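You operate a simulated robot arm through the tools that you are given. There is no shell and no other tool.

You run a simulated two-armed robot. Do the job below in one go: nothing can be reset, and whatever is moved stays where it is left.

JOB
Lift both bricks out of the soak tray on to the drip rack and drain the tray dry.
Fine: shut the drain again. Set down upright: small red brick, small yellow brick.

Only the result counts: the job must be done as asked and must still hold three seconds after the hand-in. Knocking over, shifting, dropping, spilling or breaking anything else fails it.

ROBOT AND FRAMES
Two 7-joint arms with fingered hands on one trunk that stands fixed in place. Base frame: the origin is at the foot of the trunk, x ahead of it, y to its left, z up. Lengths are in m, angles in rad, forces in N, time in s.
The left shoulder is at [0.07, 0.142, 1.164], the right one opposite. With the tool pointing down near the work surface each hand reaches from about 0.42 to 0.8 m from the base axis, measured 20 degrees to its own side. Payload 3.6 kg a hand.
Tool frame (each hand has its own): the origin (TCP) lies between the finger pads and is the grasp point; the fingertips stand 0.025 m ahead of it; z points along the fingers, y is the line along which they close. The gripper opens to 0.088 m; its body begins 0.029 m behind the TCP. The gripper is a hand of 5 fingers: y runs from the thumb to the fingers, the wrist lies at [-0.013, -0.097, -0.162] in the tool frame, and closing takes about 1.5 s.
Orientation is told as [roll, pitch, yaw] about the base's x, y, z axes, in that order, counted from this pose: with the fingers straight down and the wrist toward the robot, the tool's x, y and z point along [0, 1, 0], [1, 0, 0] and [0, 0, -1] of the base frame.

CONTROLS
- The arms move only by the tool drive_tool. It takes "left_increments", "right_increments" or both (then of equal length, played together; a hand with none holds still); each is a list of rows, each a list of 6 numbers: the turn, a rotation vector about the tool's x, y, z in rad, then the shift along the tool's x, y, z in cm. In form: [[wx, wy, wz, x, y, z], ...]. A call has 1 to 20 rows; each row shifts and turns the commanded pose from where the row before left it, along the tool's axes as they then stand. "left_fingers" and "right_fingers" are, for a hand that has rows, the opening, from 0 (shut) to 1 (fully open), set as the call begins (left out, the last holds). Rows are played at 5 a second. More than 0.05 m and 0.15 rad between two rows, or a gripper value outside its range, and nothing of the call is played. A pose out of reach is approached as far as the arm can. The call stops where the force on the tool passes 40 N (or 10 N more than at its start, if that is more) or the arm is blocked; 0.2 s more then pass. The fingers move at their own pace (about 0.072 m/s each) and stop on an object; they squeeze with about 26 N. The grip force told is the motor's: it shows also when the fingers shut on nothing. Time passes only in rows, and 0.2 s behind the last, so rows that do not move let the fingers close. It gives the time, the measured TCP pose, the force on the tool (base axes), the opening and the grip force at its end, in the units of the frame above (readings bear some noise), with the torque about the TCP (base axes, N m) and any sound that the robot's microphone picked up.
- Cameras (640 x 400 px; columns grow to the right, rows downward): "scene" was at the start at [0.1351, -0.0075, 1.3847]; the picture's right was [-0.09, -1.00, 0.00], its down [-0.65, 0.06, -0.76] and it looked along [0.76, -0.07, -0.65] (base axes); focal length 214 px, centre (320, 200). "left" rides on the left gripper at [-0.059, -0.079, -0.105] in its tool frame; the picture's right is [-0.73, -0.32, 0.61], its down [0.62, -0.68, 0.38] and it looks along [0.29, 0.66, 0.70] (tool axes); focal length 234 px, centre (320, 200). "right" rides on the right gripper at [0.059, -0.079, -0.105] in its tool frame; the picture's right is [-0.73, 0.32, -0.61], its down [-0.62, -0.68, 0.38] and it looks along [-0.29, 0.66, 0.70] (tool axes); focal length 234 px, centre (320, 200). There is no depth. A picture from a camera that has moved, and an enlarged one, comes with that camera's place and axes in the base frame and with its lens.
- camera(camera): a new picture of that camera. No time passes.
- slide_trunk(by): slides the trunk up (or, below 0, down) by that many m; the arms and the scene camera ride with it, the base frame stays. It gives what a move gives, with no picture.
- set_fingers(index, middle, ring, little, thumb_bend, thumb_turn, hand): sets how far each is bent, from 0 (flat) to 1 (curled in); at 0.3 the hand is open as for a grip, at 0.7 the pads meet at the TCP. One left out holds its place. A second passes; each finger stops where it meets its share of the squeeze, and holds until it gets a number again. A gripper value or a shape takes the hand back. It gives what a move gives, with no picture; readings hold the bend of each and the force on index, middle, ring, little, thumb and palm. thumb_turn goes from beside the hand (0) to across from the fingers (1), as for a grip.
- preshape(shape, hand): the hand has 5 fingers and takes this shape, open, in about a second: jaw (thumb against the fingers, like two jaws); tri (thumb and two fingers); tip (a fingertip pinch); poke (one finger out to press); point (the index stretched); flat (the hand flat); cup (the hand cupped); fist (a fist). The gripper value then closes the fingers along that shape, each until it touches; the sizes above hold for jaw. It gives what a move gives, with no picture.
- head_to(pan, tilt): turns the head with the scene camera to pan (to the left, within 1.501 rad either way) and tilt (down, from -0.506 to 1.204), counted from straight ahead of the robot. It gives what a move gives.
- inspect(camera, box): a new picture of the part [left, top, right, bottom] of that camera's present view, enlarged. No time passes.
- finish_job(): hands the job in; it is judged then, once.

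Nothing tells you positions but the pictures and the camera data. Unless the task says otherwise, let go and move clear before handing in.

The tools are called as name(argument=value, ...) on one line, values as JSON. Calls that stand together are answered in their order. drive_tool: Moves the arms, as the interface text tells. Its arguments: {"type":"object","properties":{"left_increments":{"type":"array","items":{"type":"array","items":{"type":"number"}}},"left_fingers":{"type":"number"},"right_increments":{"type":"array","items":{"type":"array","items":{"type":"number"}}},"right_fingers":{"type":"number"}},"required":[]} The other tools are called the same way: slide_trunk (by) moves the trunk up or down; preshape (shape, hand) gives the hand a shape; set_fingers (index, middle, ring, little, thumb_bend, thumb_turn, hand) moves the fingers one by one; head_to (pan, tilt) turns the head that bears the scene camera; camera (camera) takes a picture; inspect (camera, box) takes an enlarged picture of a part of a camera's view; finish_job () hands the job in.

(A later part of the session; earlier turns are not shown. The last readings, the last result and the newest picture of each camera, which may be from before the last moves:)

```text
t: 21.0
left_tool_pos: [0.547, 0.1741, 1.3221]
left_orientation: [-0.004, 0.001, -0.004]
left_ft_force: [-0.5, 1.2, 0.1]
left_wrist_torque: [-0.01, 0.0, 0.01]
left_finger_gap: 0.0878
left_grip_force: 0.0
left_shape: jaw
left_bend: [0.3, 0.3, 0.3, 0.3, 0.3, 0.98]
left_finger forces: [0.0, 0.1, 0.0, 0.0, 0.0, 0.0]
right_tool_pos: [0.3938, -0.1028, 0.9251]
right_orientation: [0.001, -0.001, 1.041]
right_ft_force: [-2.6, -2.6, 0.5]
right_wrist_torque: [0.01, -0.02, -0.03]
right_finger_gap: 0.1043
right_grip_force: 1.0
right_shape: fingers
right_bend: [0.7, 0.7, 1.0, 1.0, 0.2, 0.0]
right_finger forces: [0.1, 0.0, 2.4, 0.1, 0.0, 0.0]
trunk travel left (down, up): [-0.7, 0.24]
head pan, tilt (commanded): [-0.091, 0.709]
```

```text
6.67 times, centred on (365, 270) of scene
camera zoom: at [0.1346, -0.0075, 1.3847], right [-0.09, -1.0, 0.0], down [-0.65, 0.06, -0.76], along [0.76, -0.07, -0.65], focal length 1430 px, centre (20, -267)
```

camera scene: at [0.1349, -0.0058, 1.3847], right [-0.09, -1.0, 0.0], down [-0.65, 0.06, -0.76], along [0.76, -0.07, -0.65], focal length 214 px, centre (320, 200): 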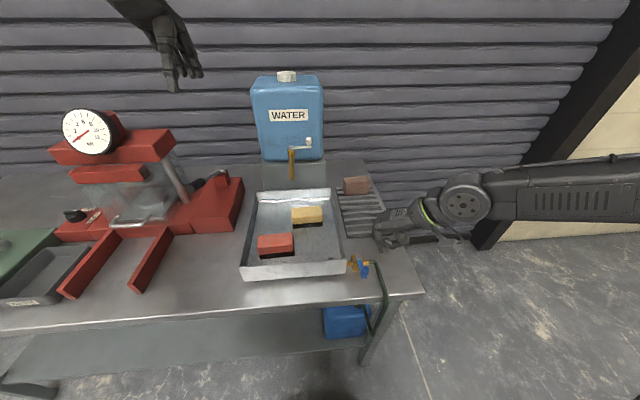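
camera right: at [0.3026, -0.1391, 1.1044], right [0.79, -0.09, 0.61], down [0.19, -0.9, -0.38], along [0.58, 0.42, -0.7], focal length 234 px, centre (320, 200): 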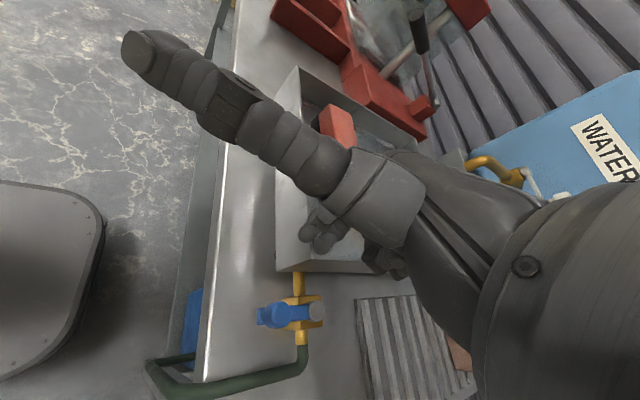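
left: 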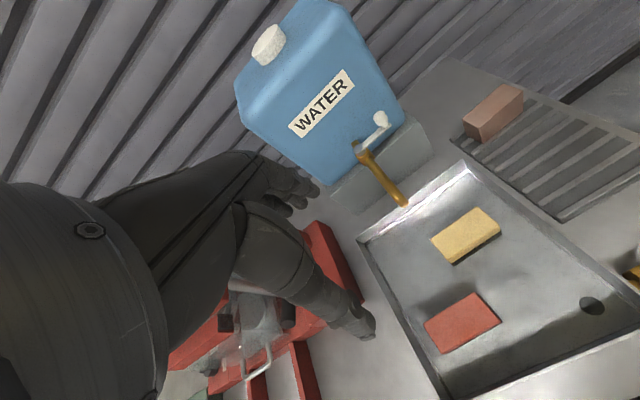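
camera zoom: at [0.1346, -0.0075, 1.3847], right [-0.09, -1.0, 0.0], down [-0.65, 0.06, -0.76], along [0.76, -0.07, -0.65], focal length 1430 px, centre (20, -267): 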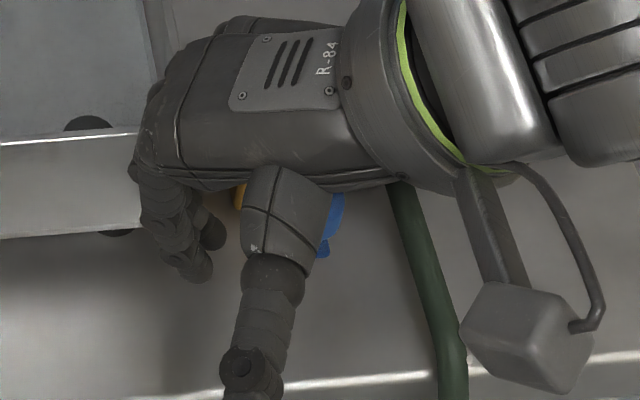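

The ring finger's back is just touching the tray corner (about 3 N), so I'll move away from it at once and begin pushing the knob toward -y along its arc.

drive_tool(right_increments=[[0, 0, 0, -0.22, -0.57, 0], [0, 0, 0, -0.22, -0.57, 0], [0, 0, 0, -0.6, -0.65, 0], [0, 0, 0, -0.6, -0.65, 0], [0, 0, 0, -0.42, -0.6, 0], [0, 0, 0, -0.42, -0.6, 0], [0, 0, 0, 0, 0, 0]])

inspect(camera="right", box=[240, 170, 440, 330])

inspect(camera="scene", box=[335, 240, 395, 300])

```text
t: 22.6
left_tool_pos: [0.5475, 0.1744, 1.3206]
left_orientation: [-0.002, -0.001, -0.003]
left_ft_force: [0.0, 1.1, -0.3]
left_wrist_torque: [-0.02, 0.01, 0.0]
left_finger_gap: 0.0876
left_grip_force: 0.0
left_shape: jaw
left_bend: [0.3, 0.3, 0.3, 0.3, 0.3, 0.98]
left_finger forces: [0.0, 0.1, 0.1, 0.1, 0.0, 0.0]
right_tool_pos: [0.3955, -0.1468, 0.9272]
right_orientation: [0.002, -0.001, 1.042]
right_ft_force: [-1.2, 0.5, 0.0]
right_wrist_torque: [0.0, 0.03, 0.02]
right_finger_gap: 0.1043
right_grip_force: 0.4
right_shape: fingers
right_bend: [0.7, 0.7, 1.0, 1.0, 0.2, 0.0]
right_finger forces: [0.1, 0.4, 0.1, 0.0, 0.1, 0.1]
trunk travel left (down, up): [-0.7, 0.24]
head pan, tilt (commanded): [-0.091, 0.709]
```

```text
2.50 times, centred on (340, 250) of right
camera zoom: at [0.3034, -0.1848, 1.03], right [0.79, -0.09, 0.61], down [0.19, -0.9, -0.38], along [0.58, 0.42, -0.7], focal length 585 px, centre (270, 75)
```

zoom: 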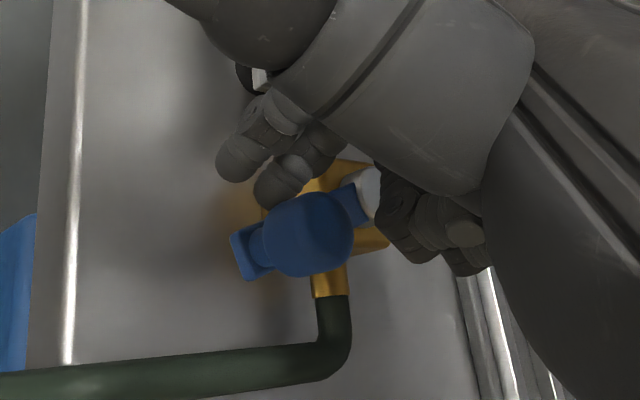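

```text
6.67 times, centred on (365, 270) of scene
camera zoom: at [0.1352, -0.0073, 1.3847], right [-0.09, -1.0, 0.0], down [-0.65, 0.06, -0.76], along [0.76, -0.07, -0.65], focal length 1430 px, centre (20, -267)
```

zoom: 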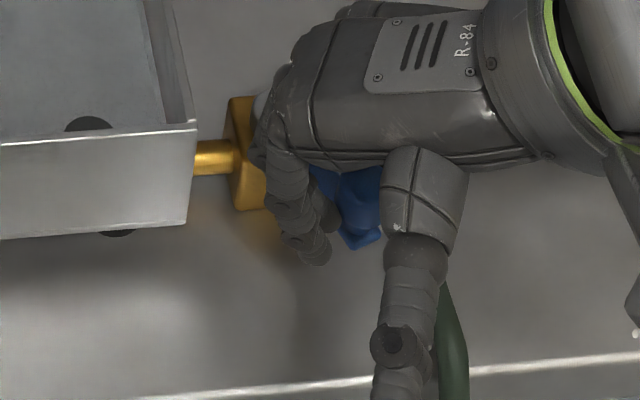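

The lever is turning freely (about 23° so far), and the tray is where it was. I'll carry on along the arc.

drive_tool(right_increments=[[0, 0, 0, -0.53, -0.17, 0], [0, 0, 0, -0.59, -0.43, 0], [0, 0, 0, -0.59, -0.43, 0], [0, 0, 0, -0.68, -0.25, 0], [0, 0, 0, -0.68, -0.25, 0], [0, 0, 0, -0.72, -0.07, 0], [0, 0, 0, -0.72, -0.07, 0], [0, 0, 0, 0, 0, 0]])

inspect(camera="right", box=[240, 170, 440, 330])

inspect(camera="scene", box=[335, 240, 395, 300])

```text
t: 24.4
left_tool_pos: [0.5458, 0.1745, 1.3202]
left_orientation: [-0.003, 0.0, -0.001]
left_ft_force: [0.3, 0.1, 0.0]
left_wrist_torque: [0.01, -0.05, -0.02]
left_finger_gap: 0.0878
left_grip_force: 0.1
left_shape: jaw
left_bend: [0.3, 0.3, 0.3, 0.3, 0.3, 0.98]
left_finger forces: [0.1, 0.0, 0.1, 0.1, 0.1, 0.0]
right_tool_pos: [0.4267, -0.1838, 0.9257]
right_orientation: [0.003, 0.0, 1.04]
right_ft_force: [0.7, 0.0, -0.3]
right_wrist_torque: [0.01, -0.02, 0.0]
right_finger_gap: 0.1042
right_grip_force: 0.0
right_shape: fingers
right_bend: [0.7, 0.7, 1.0, 1.0, 0.2, 0.0]
right_finger forces: [0.1, 0.1, 0.0, 0.0, 0.0, 0.1]
trunk travel left (down, up): [-0.7, 0.24]
head pan, tilt (commanded): [-0.091, 0.709]
```

```text
2.50 times, centred on (340, 250) of right
camera zoom: at [0.3346, -0.2219, 1.0293], right [0.79, -0.09, 0.61], down [0.19, -0.9, -0.38], along [0.58, 0.42, -0.7], focal length 585 px, centre (270, 75)
```

zoom: 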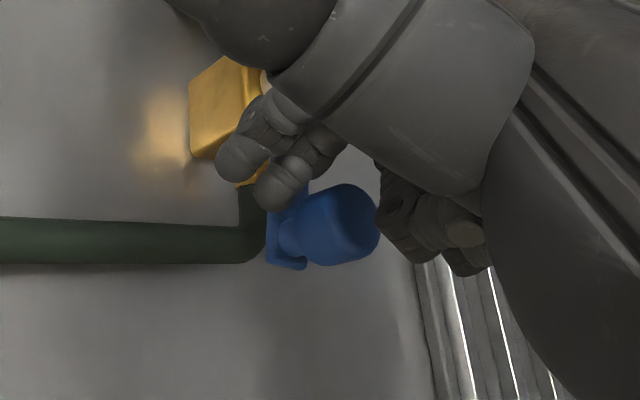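

```text
6.67 times, centred on (365, 270) of scene
camera zoom: at [0.135, -0.0076, 1.3847], right [-0.09, -1.0, 0.0], down [-0.65, 0.06, -0.76], along [0.76, -0.07, -0.65], focal length 1430 px, centre (20, -267)
```

zoom: 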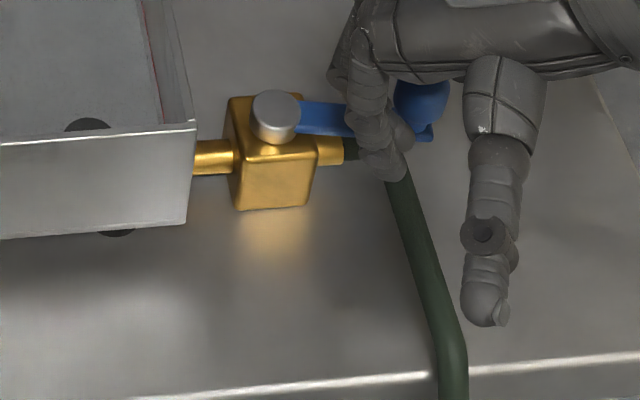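

drive_tool(right_increments=[[0, 0, 0, -0.72, 0.12, 0], [0, 0, 0, -0.71, 0.12, 0], [0, 0, 0, 0, 0, 0]])

inspect(camera="right", box=[240, 170, 440, 330])

inspect(camera="scene", box=[335, 240, 395, 300])

```text
t: 25.2
left_tool_pos: [0.548, 0.1742, 1.3212]
left_orientation: [-0.006, 0.0, -0.002]
left_ft_force: [1.2, 1.1, 0.2]
left_wrist_torque: [-0.01, 0.02, 0.0]
left_finger_gap: 0.0877
left_grip_force: 0.1
left_shape: jaw
left_bend: [0.3, 0.3, 0.3, 0.3, 0.3, 0.98]
left_finger forces: [0.1, 0.1, 0.1, 0.0, 0.1, 0.0]
right_tool_pos: [0.4408, -0.1881, 0.9254]
right_orientation: [0.001, 0.0, 1.041]
right_ft_force: [-1.4, 3.7, -2.8]
right_wrist_torque: [0.07, 0.07, 0.07]
right_finger_gap: 0.1045
right_grip_force: 1.7
right_shape: fingers
right_bend: [0.7, 0.67, 1.0, 1.0, 0.2, 0.0]
right_finger forces: [0.0, 3.5, 0.0, 0.1, 0.0, 0.0]
trunk travel left (down, up): [-0.7, 0.24]
head pan, tilt (commanded): [-0.091, 0.709]
```

```text
2.50 times, centred on (340, 250) of right
camera zoom: at [0.3486, -0.2264, 1.0295], right [0.79, -0.09, 0.61], down [0.19, -0.9, -0.38], along [0.58, 0.42, -0.7], focal length 585 px, centre (270, 75)
```

zoom: 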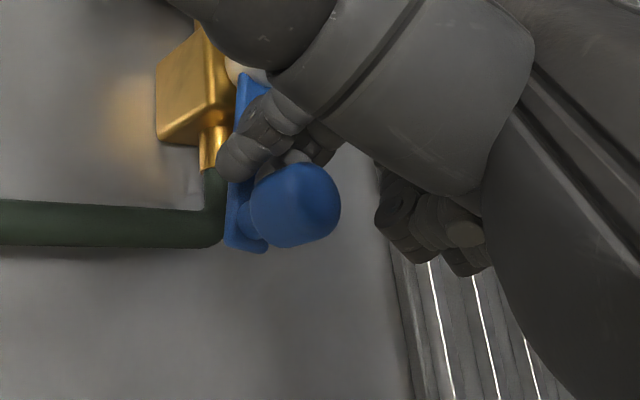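

```text
6.67 times, centred on (365, 270) of scene
camera zoom: at [0.1351, -0.0068, 1.3847], right [-0.09, -1.0, 0.0], down [-0.65, 0.06, -0.76], along [0.76, -0.07, -0.65], focal length 1430 px, centre (20, -267)
```

zoom: 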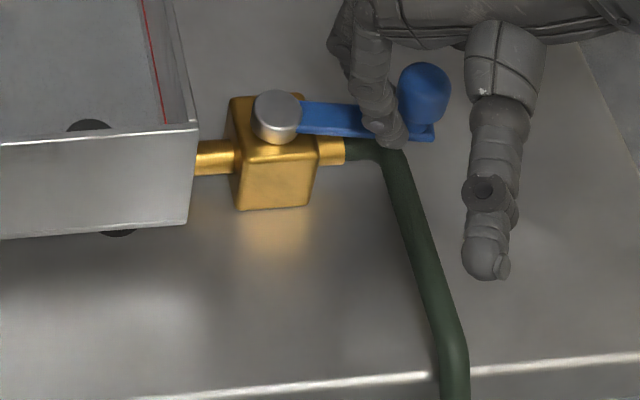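

The fingertip slipped over the lever arm on the pivot side of the knob, leaving the lever at about 77°. I'll lift, come down again on the robot side of the knob a little lower, and push it the rest of the way.

drive_tool(right_increments=[[0, 0, 0, 0, 0, -1.5], [0, 0, 0, 0, 0, -2], [0, 0, 0, 1.2, -1.2, 0], [0, 0, 0, 1.2, -1.2, 0], [0, 0, 0, 0, 0, 0]])

inspect(camera="right", box=[240, 170, 440, 330])

inspect(camera="scene", box=[335, 240, 395, 300])

camera(camera="scene")

```text
t: 26.4
left_tool_pos: [0.548, 0.1731, 1.3203]
left_orientation: [-0.004, 0.0, -0.003]
left_ft_force: [0.4, 0.3, 1.0]
left_wrist_torque: [-0.05, 0.0, 0.0]
left_finger_gap: 0.0874
left_grip_force: 0.0
left_shape: jaw
left_bend: [0.3, 0.3, 0.3, 0.3, 0.3, 0.98]
left_finger forces: [0.1, 0.0, 0.0, 0.1, 0.0, 0.0]
right_tool_pos: [0.4078, -0.1981, 0.9602]
right_orientation: [0.001, 0.001, 1.039]
right_ft_force: [0.2, 0.0, -0.5]
right_wrist_torque: [-0.04, 0.02, -0.01]
right_finger_gap: 0.1044
right_grip_force: 0.1
right_shape: fingers
right_bend: [0.7, 0.7, 1.0, 1.0, 0.2, 0.0]
right_finger forces: [0.0, 0.2, 0.0, 0.0, 0.0, 0.1]
trunk travel left (down, up): [-0.7, 0.24]
head pan, tilt (commanded): [-0.091, 0.709]
```

```text
2.50 times, centred on (340, 250) of right
camera zoom: at [0.3149, -0.2363, 1.0646], right [0.79, -0.09, 0.61], down [0.19, -0.9, -0.38], along [0.58, 0.42, -0.7], focal length 585 px, centre (270, 75)
```

zoom: 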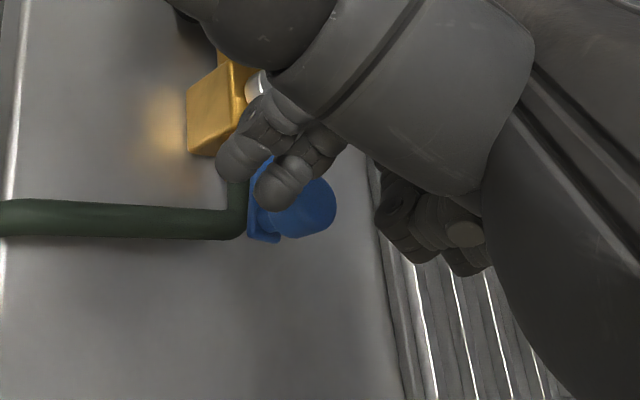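

```text
6.67 times, centred on (365, 270) of scene
camera zoom: at [0.1353, -0.0072, 1.3847], right [-0.09, -1.0, 0.0], down [-0.65, 0.06, -0.76], along [0.76, -0.07, -0.65], focal length 1430 px, centre (20, -267)
```

zoom: 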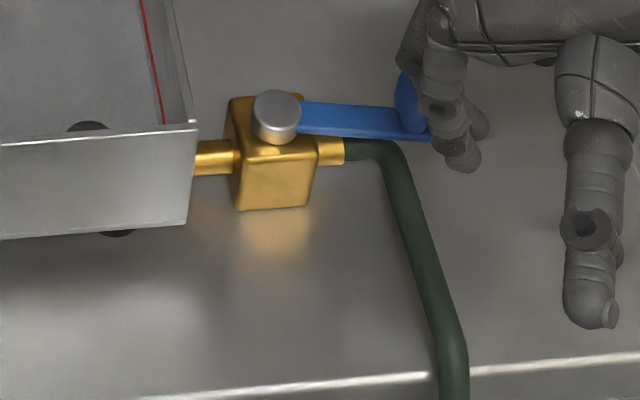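

```text
taken
camera scene: at [0.1353, -0.0072, 1.3847], right [-0.09, -1.0, 0.0], down [-0.65, 0.06, -0.76], along [0.76, -0.07, -0.65], focal length 214 px, centre (320, 200)
```

scene: 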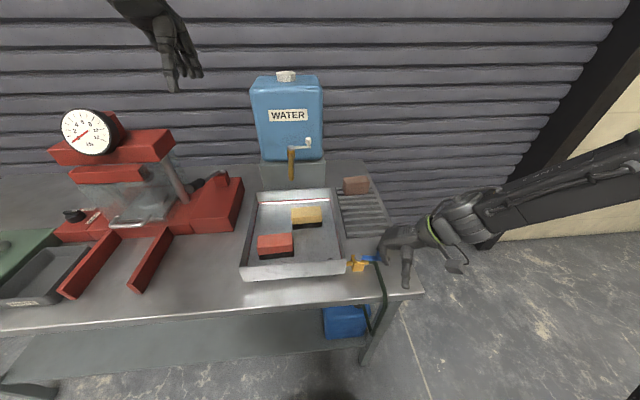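

The lever is at about 84°. I'll lower on the robot side of the knob and nudge it the last bit in +x.

drive_tool(right_increments=[[0, 0, 0, 0, 0, 1.5], [0, 0, 0, 0, 0, 1.5], [0, 0, 0, 0, 0, 1.4], [0, 0, 0, -0.39, 0.23, 0], [0, 0, 0, -0.39, 0.23, 0], [0, 0, 0, -0.39, 0.23, 0], [0, 0, 0, -0.39, 0.23, 0], [0, 0, 0, -0.22, 0.13, 0], [0, 0, 0, -0.22, 0.13, 0], [0, 0, 0, -0.22, 0.13, 0], [0, 0, 0, 0, 0, 0]])

inspect(camera="right", box=[240, 170, 440, 330])

inspect(camera="scene", box=[335, 240, 395, 300])

```text
t: 28.8
left_tool_pos: [0.5406, 0.1763, 1.3238]
left_orientation: [-0.004, -0.004, -0.002]
left_ft_force: [-0.1, 0.0, -0.5]
left_wrist_torque: [-0.01, 0.01, 0.0]
left_finger_gap: 0.0877
left_grip_force: 0.0
left_shape: jaw
left_bend: [0.3, 0.3, 0.3, 0.3, 0.3, 0.98]
left_finger forces: [0.0, 0.0, 0.0, 0.1, 0.1, 0.0]
right_tool_pos: [0.4279, -0.1956, 0.9195]
right_orientation: [-0.001, -0.002, 1.042]
right_ft_force: [-33.4, 9.9, -9.2]
right_wrist_torque: [-0.01, 0.39, 0.46]
right_finger_gap: 0.1045
right_grip_force: 16.9
right_shape: fingers
right_bend: [0.7, 0.7, 1.0, 1.0, 0.2, 0.0]
right_finger forces: [0.0, 33.6, 0.0, 0.0, 0.0, 0.0]
trunk travel left (down, up): [-0.7, 0.24]
head pan, tilt (commanded): [-0.091, 0.709]
```

```text
2.50 times, centred on (340, 250) of right
camera zoom: at [0.3349, -0.234, 1.0216], right [0.79, -0.09, 0.61], down [0.2, -0.9, -0.38], along [0.58, 0.42, -0.7], focal length 585 px, centre (270, 75)
```

zoom: 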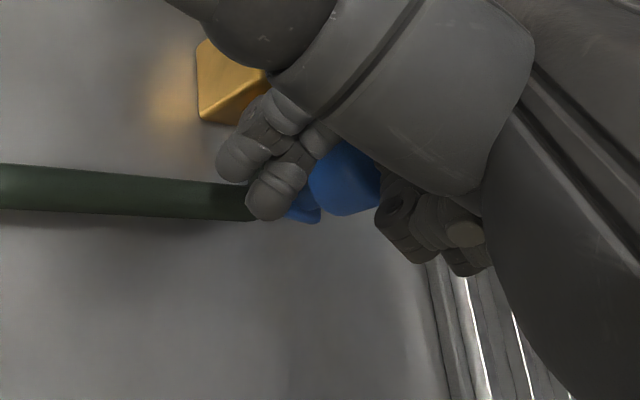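

```text
6.67 times, centred on (365, 270) of scene
camera zoom: at [0.1279, -0.0056, 1.3853], right [-0.09, -1.0, 0.0], down [-0.64, 0.06, -0.76], along [0.76, -0.07, -0.65], focal length 1430 px, centre (20, -267)
```

zoom: 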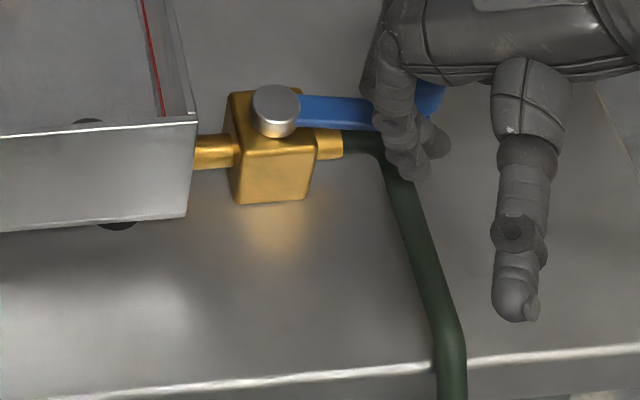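

The lever has hit its stop (33 N) and lies along the pipe, so the drain is open. I'll back off and lift, then check the water level.

drive_tool(right_increments=[[0, 0, 0, 0.5, -0.3, 0], [0, 0, 0, 0.7, -0.4, 0], [0, 0, 0, 0, 0, -2], [0, 0, 0, 0, 0, -2.5], [0, 0, 0, 0, 0, -2.5], [0, 0, 0, 0, 0, -2.5], [0, 0, 0, 0, 0, -2], [0, 0, 0, 0, 0, 0]])

preshape(hand="right", shape="jaw")

inspect(camera="scene", box=[235, 180, 395, 290])

camera(camera="right")

```text
t: 30.6
left_tool_pos: [0.547, 0.1739, 1.3222]
left_orientation: [-0.003, 0.001, -0.001]
left_ft_force: [0.6, 0.5, -0.4]
left_wrist_torque: [-0.01, 0.05, 0.0]
left_finger_gap: 0.0877
left_grip_force: 0.0
left_shape: jaw
left_bend: [0.3, 0.3, 0.3, 0.3, 0.3, 0.98]
left_finger forces: [0.1, 0.0, 0.0, 0.0, 0.0, 0.0]
right_tool_pos: [0.4206, -0.1995, 1.0317]
right_orientation: [0.002, 0.001, 1.041]
right_ft_force: [0.4, 0.9, -1.0]
right_wrist_torque: [0.04, 0.01, 0.0]
right_finger_gap: 0.1041
right_grip_force: 0.1
right_shape: fingers
right_bend: [0.7, 0.7, 1.0, 1.0, 0.2, 0.0]
right_finger forces: [0.0, 0.0, 0.1, 0.1, 0.1, 0.1]
trunk travel left (down, up): [-0.7, 0.24]
head pan, tilt (commanded): [-0.091, 0.709]
```

```text
t: 31.5
left_tool_pos: [0.5461, 0.1753, 1.3219]
left_orientation: [-0.004, 0.0, -0.001]
left_ft_force: [-0.4, 0.4, 0.1]
left_wrist_torque: [0.02, 0.01, 0.03]
left_finger_gap: 0.0876
left_grip_force: 0.1
left_shape: jaw
left_bend: [0.3, 0.3, 0.3, 0.3, 0.3, 0.98]
left_finger forces: [0.0, 0.0, 0.0, 0.1, 0.0, 0.0]
right_tool_pos: [0.4209, -0.1985, 1.0305]
right_orientation: [0.002, 0.001, 1.041]
right_ft_force: [0.1, -0.2, -0.8]
right_wrist_torque: [0.02, -0.01, 0.02]
right_finger_gap: 0.0878
right_grip_force: 0.0
right_shape: jaw
right_bend: [0.3, 0.3, 0.3, 0.3, 0.3, 0.97]
right_finger forces: [0.0, 0.1, 0.0, 0.0, 0.1, 0.1]
trunk travel left (down, up): [-0.7, 0.24]
head pan, tilt (commanded): [-0.091, 0.709]
```

```text
3.64 times, centred on (315, 235) of scene
camera zoom: at [0.135, -0.0074, 1.3847], right [-0.09, -1.0, 0.0], down [-0.65, 0.06, -0.76], along [0.76, -0.07, -0.65], focal length 780 px, centre (338, 73)
```

zoom: 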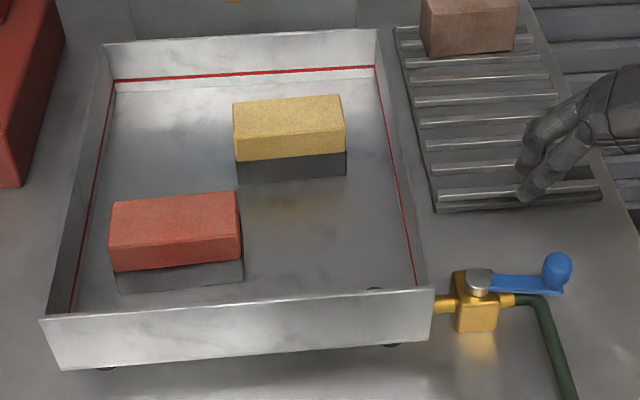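

```text
taken
camera right: at [0.3286, -0.2366, 1.1341], right [0.79, -0.09, 0.61], down [0.19, -0.9, -0.38], along [0.58, 0.42, -0.7], focal length 234 px, centre (320, 200)
```

right: 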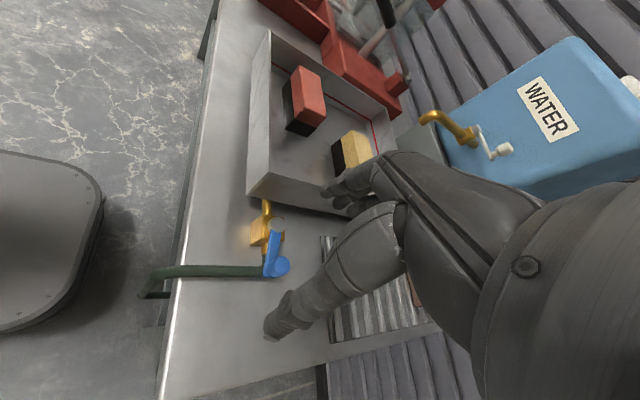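

The water has drained well down, exposing a red line round the tray, and the bricks' lower halves prove to be dark bases, so dark side down is upright. Next I'll turn the wrist back to yaw 0 on the way to the yellow brick.

drive_tool(right_increments=[[0, 0, 0, -1.73, 1.01, -0.6], [0, 0, 0, -1.73, 1.01, -0.6], [0, 0, 0, -1.73, 1.01, -0.6], [0, 0, 0, -1.73, 1.01, -0.6], [0, 0, 0, -1.73, 1.01, -0.6], [0, 0, 0.13, 0, 0, 0], [0, 0, 0.13, 0, 0, 0], [0, 0, 0.13, 0, 0, 0], [0, 0, 0.13, 0, 0, 0], [0, 0, 0.13, 0, 0, 0], [0, 0, 0.13, 0, 0, 0], [0, 0, 0.13, 0, 0, 0], [0, 0, 0.13, 0, 0, 0], [0, 0, 0, 0, 0, 0]])

camera(camera="scene")

camera(camera="right")

```text
t: 34.5
left_tool_pos: [0.5477, 0.1738, 1.3215]
left_orientation: [-0.002, 0.0, -0.002]
left_ft_force: [0.3, 0.1, -0.2]
left_wrist_torque: [0.01, 0.03, -0.03]
left_finger_gap: 0.0877
left_grip_force: 0.0
left_shape: jaw
left_bend: [0.3, 0.3, 0.3, 0.3, 0.3, 0.98]
left_finger forces: [0.1, 0.0, 0.0, 0.0, 0.0, 0.1]
right_tool_pos: [0.5315, -0.3839, 1.0633]
right_orientation: [0.016, -0.001, 0.016]
right_ft_force: [-0.9, 0.1, -0.4]
right_wrist_torque: [0.0, 0.0, -0.02]
right_finger_gap: 0.088
right_grip_force: 0.1
right_shape: jaw
right_bend: [0.3, 0.3, 0.3, 0.3, 0.3, 0.97]
right_finger forces: [0.0, 0.0, 0.0, 0.0, 0.0, 0.0]
right hand out of reach, approached as far as the arm can: row 9, 10, 11, 12, 13
trunk travel left (down, up): [-0.7, 0.24]
head pan, tilt (commanded): [-0.091, 0.709]
```

```text
taken
camera scene: at [0.1351, -0.0069, 1.3847], right [-0.09, -1.0, 0.0], down [-0.65, 0.06, -0.76], along [0.76, -0.07, -0.65], focal length 214 px, centre (320, 200)
```

scene: 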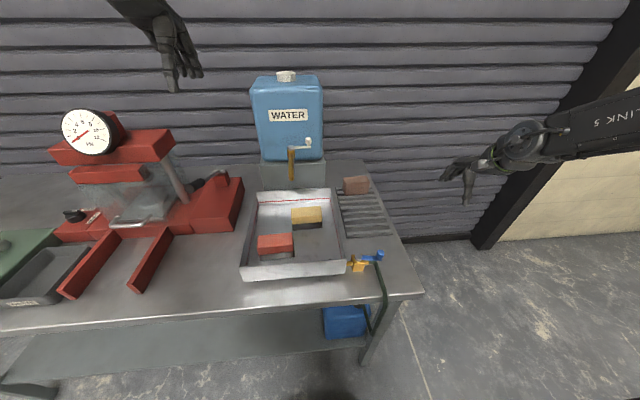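

```text
taken
camera right: at [0.45, -0.3288, 1.1679], right [0.33, -0.73, 0.59], down [-0.67, -0.63, -0.4], along [0.66, -0.27, -0.7], focal length 234 px, centre (320, 200)
```

right: 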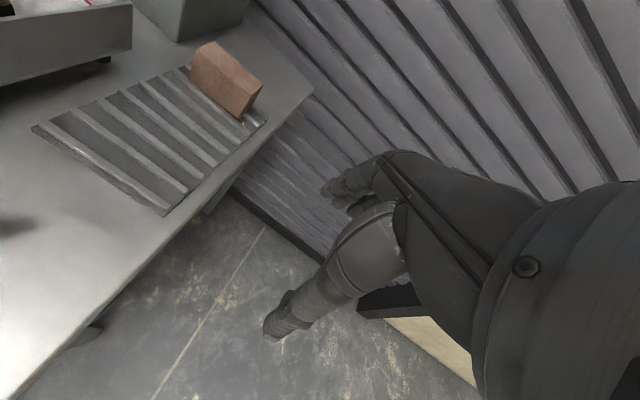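

The arm drifted to y=-0.38 while turning because of a joint limit, but it is clear of everything and back at yaw 0. I'll move at height toward a point above the yellow brick.

drive_tool(right_increments=[[0, -0.016, 0.016, 3.1, 0.6, 0], [0, 0, 0, 3.1, 0.6, 0], [0, 0, 0, 3.1, 0.6, 0], [0, 0, 0, 3.1, 0.6, 0], [0, 0, 0, 3.1, 0.6, 0], [0, 0, 0, 3.1, 0.6, 0], [0, 0, 0, 3.1, 0.6, 0], [0, 0, 0, 3.1, 0.6, 0], [0, 0, 0, 3.1, 0.6, 0], [0, 0, 0, 3.1, 0.6, 0], [0, 0, 0, 3.1, 0.6, 0], [0, 0, 0, 2.6, 0.6, 0], [0, 0, 0, 0, 0, 0]])

camera(camera="scene")

inspect(camera="scene", box=[230, 130, 390, 250])

camera(camera="right")

camera(camera="left")

```text
t: 37.3
left_tool_pos: [0.5469, 0.1741, 1.3223]
left_orientation: [-0.003, 0.0, -0.002]
left_ft_force: [0.4, -0.2, 0.4]
left_wrist_torque: [0.04, 0.02, 0.0]
left_finger_gap: 0.0875
left_grip_force: 0.1
left_shape: jaw
left_bend: [0.3, 0.3, 0.3, 0.3, 0.3, 0.98]
left_finger forces: [0.1, 0.0, 0.1, 0.0, 0.1, 0.1]
right_tool_pos: [0.606, -0.3966, 1.0219]
right_orientation: [-0.005, -0.001, -0.004]
right_ft_force: [0.4, 0.3, 0.3]
right_wrist_torque: [-0.02, 0.0, 0.02]
right_finger_gap: 0.088
right_grip_force: 0.0
right_shape: jaw
right_bend: [0.3, 0.3, 0.3, 0.3, 0.3, 0.97]
right_finger forces: [0.0, 0.1, 0.1, 0.0, 0.1, 0.0]
right hand out of reach, approached as far as the arm can: row 1, 2, 3, 4, 5, 6, 7, 8, 9, 10, 11, 12
trunk travel left (down, up): [-0.7, 0.24]
head pan, tilt (commanded): [-0.091, 0.709]
```

```text
taken
camera scene: at [0.135, -0.0074, 1.3847], right [-0.09, -1.0, 0.0], down [-0.65, 0.06, -0.76], along [0.76, -0.07, -0.65], focal length 214 px, centre (320, 200)
```

scene: 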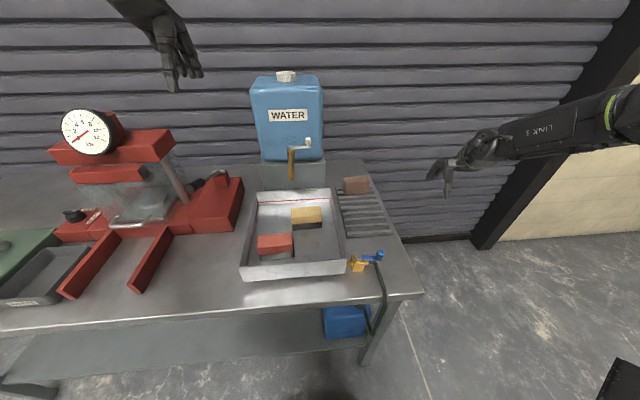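

```text
3.33 times, centred on (310, 190) of scene
camera zoom: at [0.135, -0.0074, 1.3847], right [-0.09, -1.0, 0.0], down [-0.65, 0.06, -0.76], along [0.76, -0.07, -0.65], focal length 715 px, centre (353, 233)
```

zoom: 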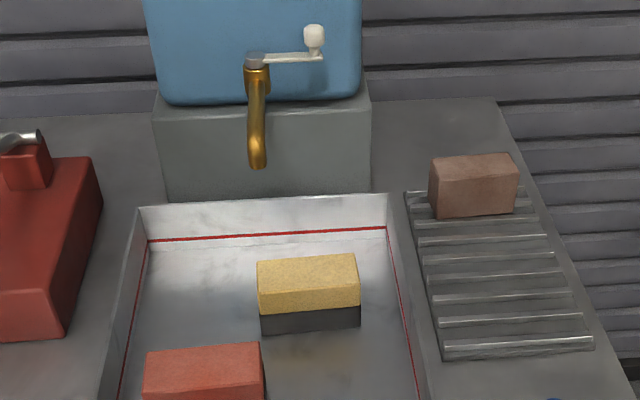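

```text
taken
camera right: at [0.5256, -0.3369, 1.1243], right [0.32, -0.72, 0.61], down [-0.69, -0.62, -0.38], along [0.66, -0.3, -0.69], focal length 234 px, centre (320, 200)
```

right: 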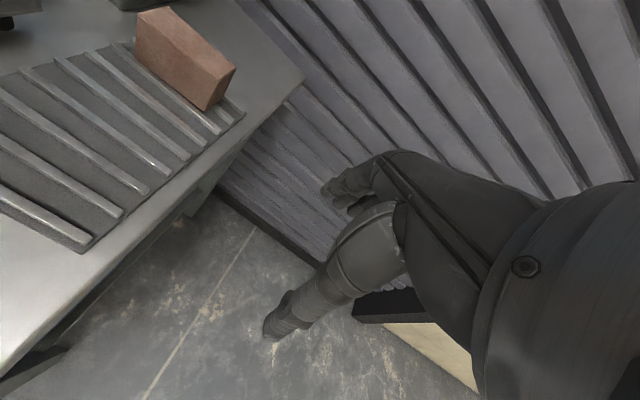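

```text
taken
camera left: at [0.4678, 0.1161, 1.4281], right [-0.32, -0.73, -0.61], down [-0.68, 0.62, -0.39], along [0.66, 0.29, -0.7], focal length 234 px, centre (320, 200)
```

left: 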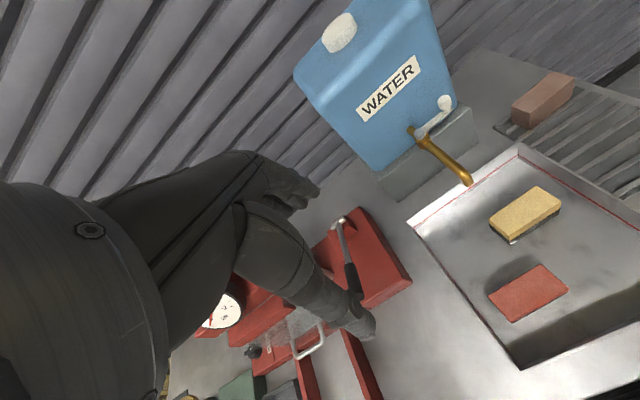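

The arm is caught at a joint limit in this posture and won't move toward +y. I'll back it out toward the starting pose to recover the original arm posture.

drive_tool(right_increments=[[0, 0, 0, 0, -1, -2], [0, 0, 0, 0, -1, -2], [0, 0, 0, 0, -1, -2], [0, 0, 0, 0, -1, -2], [0, 0, 0, 1, -1, -2], [0, 0, 0, 1, -1, -2], [0, 0, 0, 2, -1, -2], [0, 0, 0, 2, -1, -2], [0, 0, 0, 2, -1, 0], [0, 0, 0, 2, -1, 0], [0, 0, 0, 2, -1, 0], [0, 0, 0, 0, 0, 0]])

camera(camera="scene")

```text
t: 39.9
left_tool_pos: [0.5476, 0.1737, 1.3208]
left_orientation: [-0.003, 0.001, -0.004]
left_ft_force: [0.7, 0.0, 0.5]
left_wrist_torque: [0.02, 0.0, 0.01]
left_finger_gap: 0.0878
left_grip_force: 0.1
left_shape: jaw
left_bend: [0.3, 0.3, 0.3, 0.3, 0.3, 0.98]
left_finger forces: [0.0, 0.0, 0.0, 0.0, 0.0, 0.1]
right_tool_pos: [0.503, -0.4145, 1.1698]
right_orientation: [-0.008, 0.0, -0.007]
right_ft_force: [-0.5, -0.1, -0.1]
right_wrist_torque: [0.02, 0.0, -0.02]
right_finger_gap: 0.0878
right_grip_force: 0.0
right_shape: jaw
right_bend: [0.3, 0.3, 0.3, 0.3, 0.3, 0.97]
right_finger forces: [0.0, 0.0, 0.1, 0.0, 0.0, 0.1]
right hand out of reach, approached as far as the arm can: row 1, 3, 5, 6, 7, 8, 9, 10, 11
trunk travel left (down, up): [-0.7, 0.24]
head pan, tilt (commanded): [-0.091, 0.709]
```

```text
taken
camera scene: at [0.1354, -0.0075, 1.3846], right [-0.09, -1.0, 0.0], down [-0.65, 0.06, -0.76], along [0.76, -0.07, -0.65], focal length 214 px, centre (320, 200)
```

scene: 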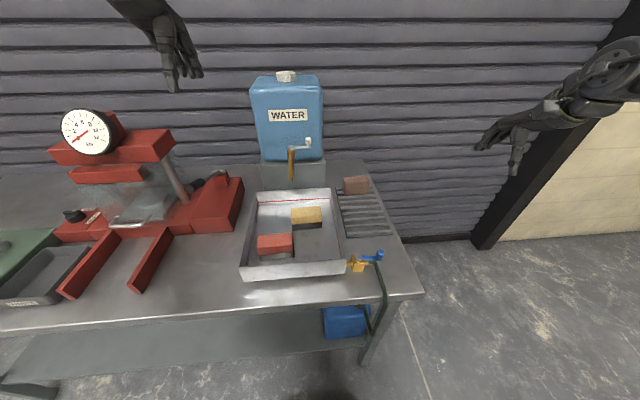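

Still held at y≈-0.41. I'll retrace my steps: turn the wrist back out to +60°, where the arm moved freely, and return to the spot where the earlier turn worked.

drive_tool(right_increments=[[0, 0, -0.13, 0, 0, 0], [0, 0, -0.13, 0, 0, 0], [0, 0, -0.13, 0, 0, 0], [0, 0, -0.13, 0, 0, 0], [0, 0, -0.13, 0, 0, 0], [0, 0, -0.13, 0, 0, 0], [0, 0, -0.13, 0, 0, 0], [0, 0, -0.13, 0, 0, 0], [0, 0, 0, 0, 0, 0]])

camera(camera="scene")

```text
t: 41.9
left_tool_pos: [0.5469, 0.1745, 1.3217]
left_orientation: [-0.003, 0.0, -0.001]
left_ft_force: [-1.0, 0.6, -0.1]
left_wrist_torque: [0.02, -0.02, 0.02]
left_finger_gap: 0.0875
left_grip_force: 0.1
left_shape: jaw
left_bend: [0.3, 0.3, 0.3, 0.3, 0.3, 0.98]
left_finger forces: [0.0, 0.0, 0.0, 0.1, 0.1, 0.0]
right_tool_pos: [0.5019, -0.4132, 1.1699]
right_orientation: [-0.008, 0.011, 1.026]
right_ft_force: [-0.6, 0.0, 0.3]
right_wrist_torque: [0.01, -0.03, 0.02]
right_finger_gap: 0.0879
right_grip_force: 0.1
right_shape: jaw
right_bend: [0.3, 0.3, 0.3, 0.3, 0.3, 0.97]
right_finger forces: [0.0, 0.1, 0.0, 0.0, 0.0, 0.0]
trunk travel left (down, up): [-0.7, 0.24]
head pan, tilt (commanded): [-0.091, 0.709]
```

```text
taken
camera scene: at [0.1347, -0.0074, 1.3847], right [-0.09, -1.0, 0.0], down [-0.65, 0.06, -0.76], along [0.76, -0.07, -0.65], focal length 214 px, centre (320, 200)
```

scene: 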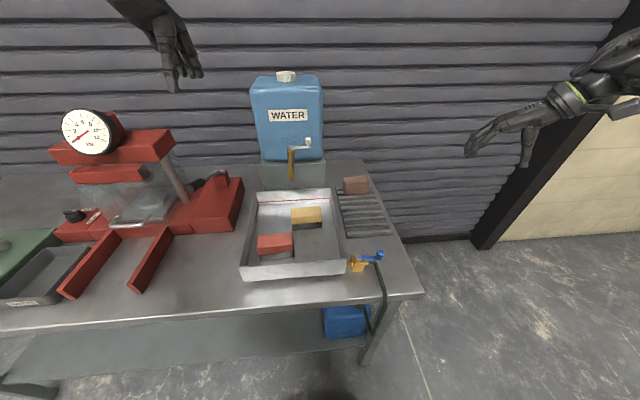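

drive_tool(right_increments=[[0, 0, 0, 1.92, 2.34, 0], [0, 0, 0, 1.92, 2.34, 0], [0, 0, 0, 1.92, 2.34, 0], [0, 0, 0, 1.92, 2.34, 0], [0, 0, 0, 1.92, 2.34, 0], [0, 0, 0, 1.92, 2.34, 0], [0, 0, 0, 1.92, 2.34, 0], [0, 0, 0.13, 0, 0, 0], [0, 0, 0.13, 0, 0, 0], [0, 0, 0.13, 0, 0, 0], [0, 0, 0.13, 0, 0, 0], [0, 0, 0, 0, 0, 0]])

camera(camera="scene")

```text
t: 44.5
left_tool_pos: [0.5464, 0.1739, 1.3223]
left_orientation: [-0.002, 0.0, 0.0]
left_ft_force: [-0.4, -0.2, -0.2]
left_wrist_torque: [0.01, 0.04, 0.0]
left_finger_gap: 0.0879
left_grip_force: 0.0
left_shape: jaw
left_bend: [0.3, 0.3, 0.3, 0.3, 0.3, 0.98]
left_finger forces: [0.0, 0.0, 0.0, 0.1, 0.1, 0.0]
right_tool_pos: [0.4741, -0.2163, 1.1684]
right_orientation: [-0.008, 0.008, 0.508]
right_ft_force: [-0.7, 0.4, -0.2]
right_wrist_torque: [0.03, 0.02, 0.01]
right_finger_gap: 0.088
right_grip_force: 0.0
right_shape: jaw
right_bend: [0.3, 0.3, 0.3, 0.3, 0.3, 0.97]
right_finger forces: [0.1, 0.0, 0.1, 0.1, 0.0, 0.0]
right hand out of reach, approached as far as the arm can: row 11
trunk travel left (down, up): [-0.7, 0.24]
head pan, tilt (commanded): [-0.091, 0.709]
```

```text
taken
camera scene: at [0.1352, -0.0076, 1.3847], right [-0.09, -1.0, 0.0], down [-0.65, 0.06, -0.76], along [0.76, -0.07, -0.65], focal length 214 px, centre (320, 200)
```

scene: 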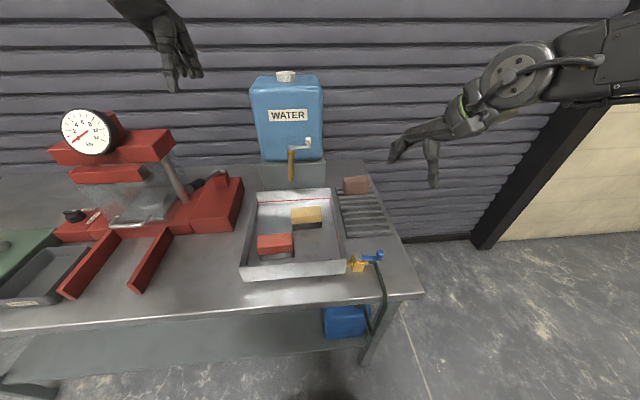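

drive_tool(right_increments=[[0, 0, -0.13, 0, 0, 0], [0, 0, -0.13, 0, 0, 0], [0, 0, -0.13, 0, 0, 0], [0, 0, -0.14, 0, 0, 0], [0, 0, 0, 0, 0, 0]])

drive_tool(right_increments=[[0, 0, 0, 1.0, 0.1, 2.4], [0, 0, 0, 1.0, 0.1, 2.4], [0, 0, 0, 1.0, 0.1, 2.4], [0, 0, 0, 1.0, 0.1, 2.4], [0, 0, 0, 1.0, 0.1, 2.4], [0, 0, 0, 1.0, 0.1, 2.4], [0, 0, 0, 0.9, 0.1, 2.4], [0, 0, 0, 0, 0, 0]])

camera(camera="scene")

```text
t: 45.7
left_tool_pos: [0.547, 0.1741, 1.3217]
left_orientation: [-0.004, 0.0, -0.002]
left_ft_force: [-0.7, -0.7, 0.4]
left_wrist_torque: [0.0, -0.01, 0.01]
left_finger_gap: 0.0877
left_grip_force: 0.1
left_shape: jaw
left_bend: [0.3, 0.3, 0.3, 0.3, 0.3, 0.98]
left_finger forces: [0.0, 0.0, 0.0, 0.0, 0.0, 0.0]
right_tool_pos: [0.4721, -0.2183, 1.1679]
right_orientation: [-0.007, 0.015, 1.037]
right_ft_force: [-0.2, -0.1, -0.5]
right_wrist_torque: [0.02, -0.02, -0.01]
right_finger_gap: 0.088
right_grip_force: 0.0
right_shape: jaw
right_bend: [0.3, 0.3, 0.3, 0.3, 0.3, 0.97]
right_finger forces: [0.0, 0.0, 0.0, 0.1, 0.0, 0.0]
trunk travel left (down, up): [-0.7, 0.24]
head pan, tilt (commanded): [-0.091, 0.709]
```

```text
t: 47.5
left_tool_pos: [0.547, 0.1744, 1.3226]
left_orientation: [-0.003, 0.0, -0.001]
left_ft_force: [0.1, 0.1, 0.3]
left_wrist_torque: [0.01, 0.02, 0.0]
left_finger_gap: 0.0877
left_grip_force: 0.0
left_shape: jaw
left_bend: [0.3, 0.3, 0.3, 0.3, 0.3, 0.98]
left_finger forces: [0.0, 0.0, 0.0, 0.1, 0.1, 0.0]
right_tool_pos: [0.417, -0.1776, 0.9983]
right_orientation: [-0.009, 0.015, 1.035]
right_ft_force: [0.5, -0.4, -0.6]
right_wrist_torque: [0.0, 0.01, 0.01]
right_finger_gap: 0.0878
right_grip_force: 0.1
right_shape: jaw
right_bend: [0.3, 0.3, 0.3, 0.3, 0.3, 0.97]
right_finger forces: [0.0, 0.0, 0.0, 0.1, 0.2, 0.1]
trunk travel left (down, up): [-0.7, 0.24]
head pan, tilt (commanded): [-0.091, 0.709]
```

```text
taken
camera scene: at [0.1348, -0.0074, 1.3847], right [-0.09, -1.0, 0.0], down [-0.65, 0.06, -0.76], along [0.76, -0.07, -0.65], focal length 214 px, centre (320, 200)
```

scene: 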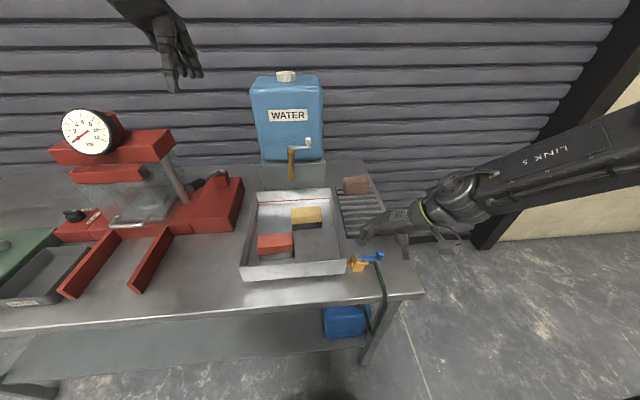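

drive_tool(right_increments=[[0, 0, 0.13, 0, 0, 0], [0, 0, 0.13, 0, 0, 0], [0, 0, 0.13, 0, 0, 0], [0, 0, 0.13, 0, 0, 0], [0, 0, 0.13, 0, 0, 0], [0, 0, 0, 0, 0, 0]])

camera(camera="scene")

```text
t: 48.9
left_tool_pos: [0.5478, 0.1737, 1.3209]
left_orientation: [-0.003, 0.001, -0.001]
left_ft_force: [-0.3, 1.0, 0.5]
left_wrist_torque: [-0.03, 0.02, -0.01]
left_finger_gap: 0.0878
left_grip_force: 0.1
left_shape: jaw
left_bend: [0.3, 0.3, 0.3, 0.3, 0.3, 0.98]
left_finger forces: [0.0, 0.1, 0.0, 0.0, 0.1, 0.0]
right_tool_pos: [0.4369, -0.2628, 1.0276]
right_orientation: [-0.005, 0.014, 0.462]
right_ft_force: [0.0, 1.0, 0.9]
right_wrist_torque: [0.03, 0.01, 0.01]
right_finger_gap: 0.0881
right_grip_force: 0.0
right_shape: jaw
right_bend: [0.3, 0.3, 0.3, 0.3, 0.3, 0.97]
right_finger forces: [0.0, 0.0, 0.1, 0.0, 0.0, 0.1]
right hand out of reach, approached as far as the arm can: row 2, 3, 4, 5
trunk travel left (down, up): [-0.7, 0.24]
head pan, tilt (commanded): [-0.091, 0.709]
```

```text
taken
camera scene: at [0.1354, -0.0072, 1.3846], right [-0.09, -1.0, 0.0], down [-0.65, 0.06, -0.76], along [0.76, -0.07, -0.65], focal length 214 px, centre (320, 200)
```

scene: 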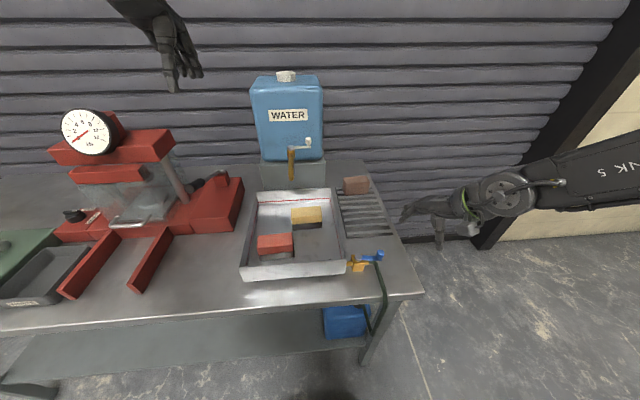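

The joint limit is still blocking the turn. I'll stretch the arm far forward at height, where the elbow posture matters less, and try turning to yaw 0 there.

drive_tool(right_increments=[[0, 0, 0, -1.0, 1.4, -1.5], [0, 0, 0, -1.6, 2.3, -1.5], [0, 0, 0, -1.6, 2.3, -1.5], [0, 0, 0, -1.6, 2.3, -1.5], [0, 0, 0, -1.6, 2.3, -1], [0, 0, 0, -1.6, 2.3, -1], [0, 0, 0, -1.6, 2.3, -1], [0, 0, 0, -1.6, 2.3, 0], [0, 0, 0, -1.6, 2.3, 0], [0, 0, 0, -1.6, 2.3, 0], [0, 0, 0, 0, 0, 0]])

camera(camera="scene")

```text
t: 51.3
left_tool_pos: [0.5455, 0.175, 1.3222]
left_orientation: [-0.004, -0.002, -0.002]
left_ft_force: [0.1, -0.7, -1.0]
left_wrist_torque: [-0.01, 0.0, 0.01]
left_finger_gap: 0.0878
left_grip_force: 0.0
left_shape: jaw
left_bend: [0.3, 0.3, 0.3, 0.3, 0.3, 0.98]
left_finger forces: [0.0, 0.0, 0.1, 0.1, 0.0, 0.1]
right_tool_pos: [0.6945, -0.3018, 1.1174]
right_orientation: [-0.019, 0.014, 0.453]
right_ft_force: [-0.2, -0.7, 0.8]
right_wrist_torque: [0.0, -0.05, 0.02]
right_finger_gap: 0.0877
right_grip_force: 0.0
right_shape: jaw
right_bend: [0.3, 0.3, 0.3, 0.3, 0.3, 0.97]
right_finger forces: [0.1, 0.0, 0.0, 0.0, 0.1, 0.0]
right hand out of reach, approached as far as the arm can: row 10
trunk travel left (down, up): [-0.7, 0.24]
head pan, tilt (commanded): [-0.091, 0.709]
```

```text
taken
camera scene: at [0.1341, -0.0074, 1.3848], right [-0.09, -1.0, 0.0], down [-0.65, 0.06, -0.76], along [0.76, -0.07, -0.65], focal length 214 px, centre (320, 200)
```

scene: 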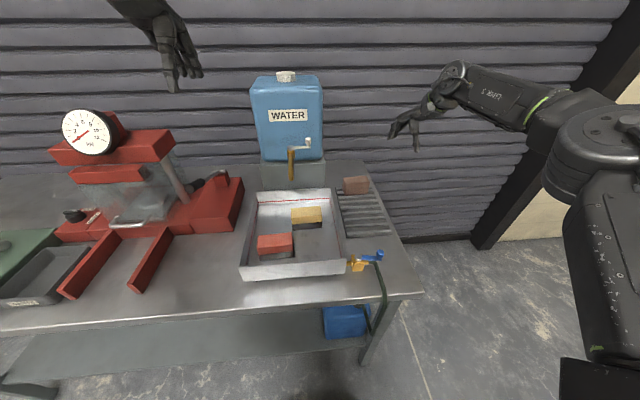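

drive_tool(right_increments=[[0, 0, 0.11, 0, -1, 0], [0, 0, 0.12, 0, 0, 0], [0, 0, 0.12, 0, 0, 0], [0, 0, 0.11, 0, 0, 0], [0, 0, 0, 0, 0, 0]])

camera(camera="scene")

```text
t: 52.5
left_tool_pos: [0.5471, 0.1751, 1.3217]
left_orientation: [-0.002, -0.001, -0.001]
left_ft_force: [0.3, -0.9, -1.5]
left_wrist_torque: [0.0, 0.04, 0.03]
left_finger_gap: 0.0877
left_grip_force: 0.1
left_shape: jaw
left_bend: [0.3, 0.3, 0.3, 0.3, 0.3, 0.98]
left_finger forces: [0.0, 0.1, 0.0, 0.0, 0.0, 0.1]
right_tool_pos: [0.6841, -0.4009, 1.1099]
right_orientation: [-0.015, 0.004, 0.009]
right_ft_force: [0.8, 0.5, -0.2]
right_wrist_torque: [0.02, -0.05, 0.0]
right_finger_gap: 0.0878
right_grip_force: 0.0
right_shape: jaw
right_bend: [0.3, 0.3, 0.3, 0.3, 0.3, 0.97]
right_finger forces: [0.1, 0.0, 0.1, 0.0, 0.0, 0.1]
right hand out of reach, approached as far as the arm can: row 2, 3, 4
trunk travel left (down, up): [-0.7, 0.24]
head pan, tilt (commanded): [-0.091, 0.709]
```

```text
taken
camera scene: at [0.1352, -0.0066, 1.3847], right [-0.09, -1.0, 0.0], down [-0.65, 0.06, -0.76], along [0.76, -0.07, -0.65], focal length 214 px, centre (320, 200)
```

scene: 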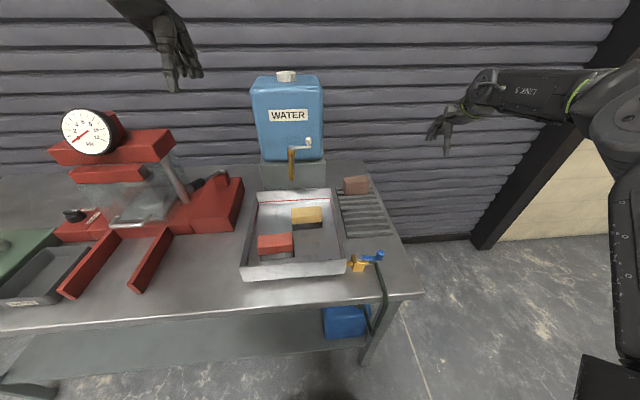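

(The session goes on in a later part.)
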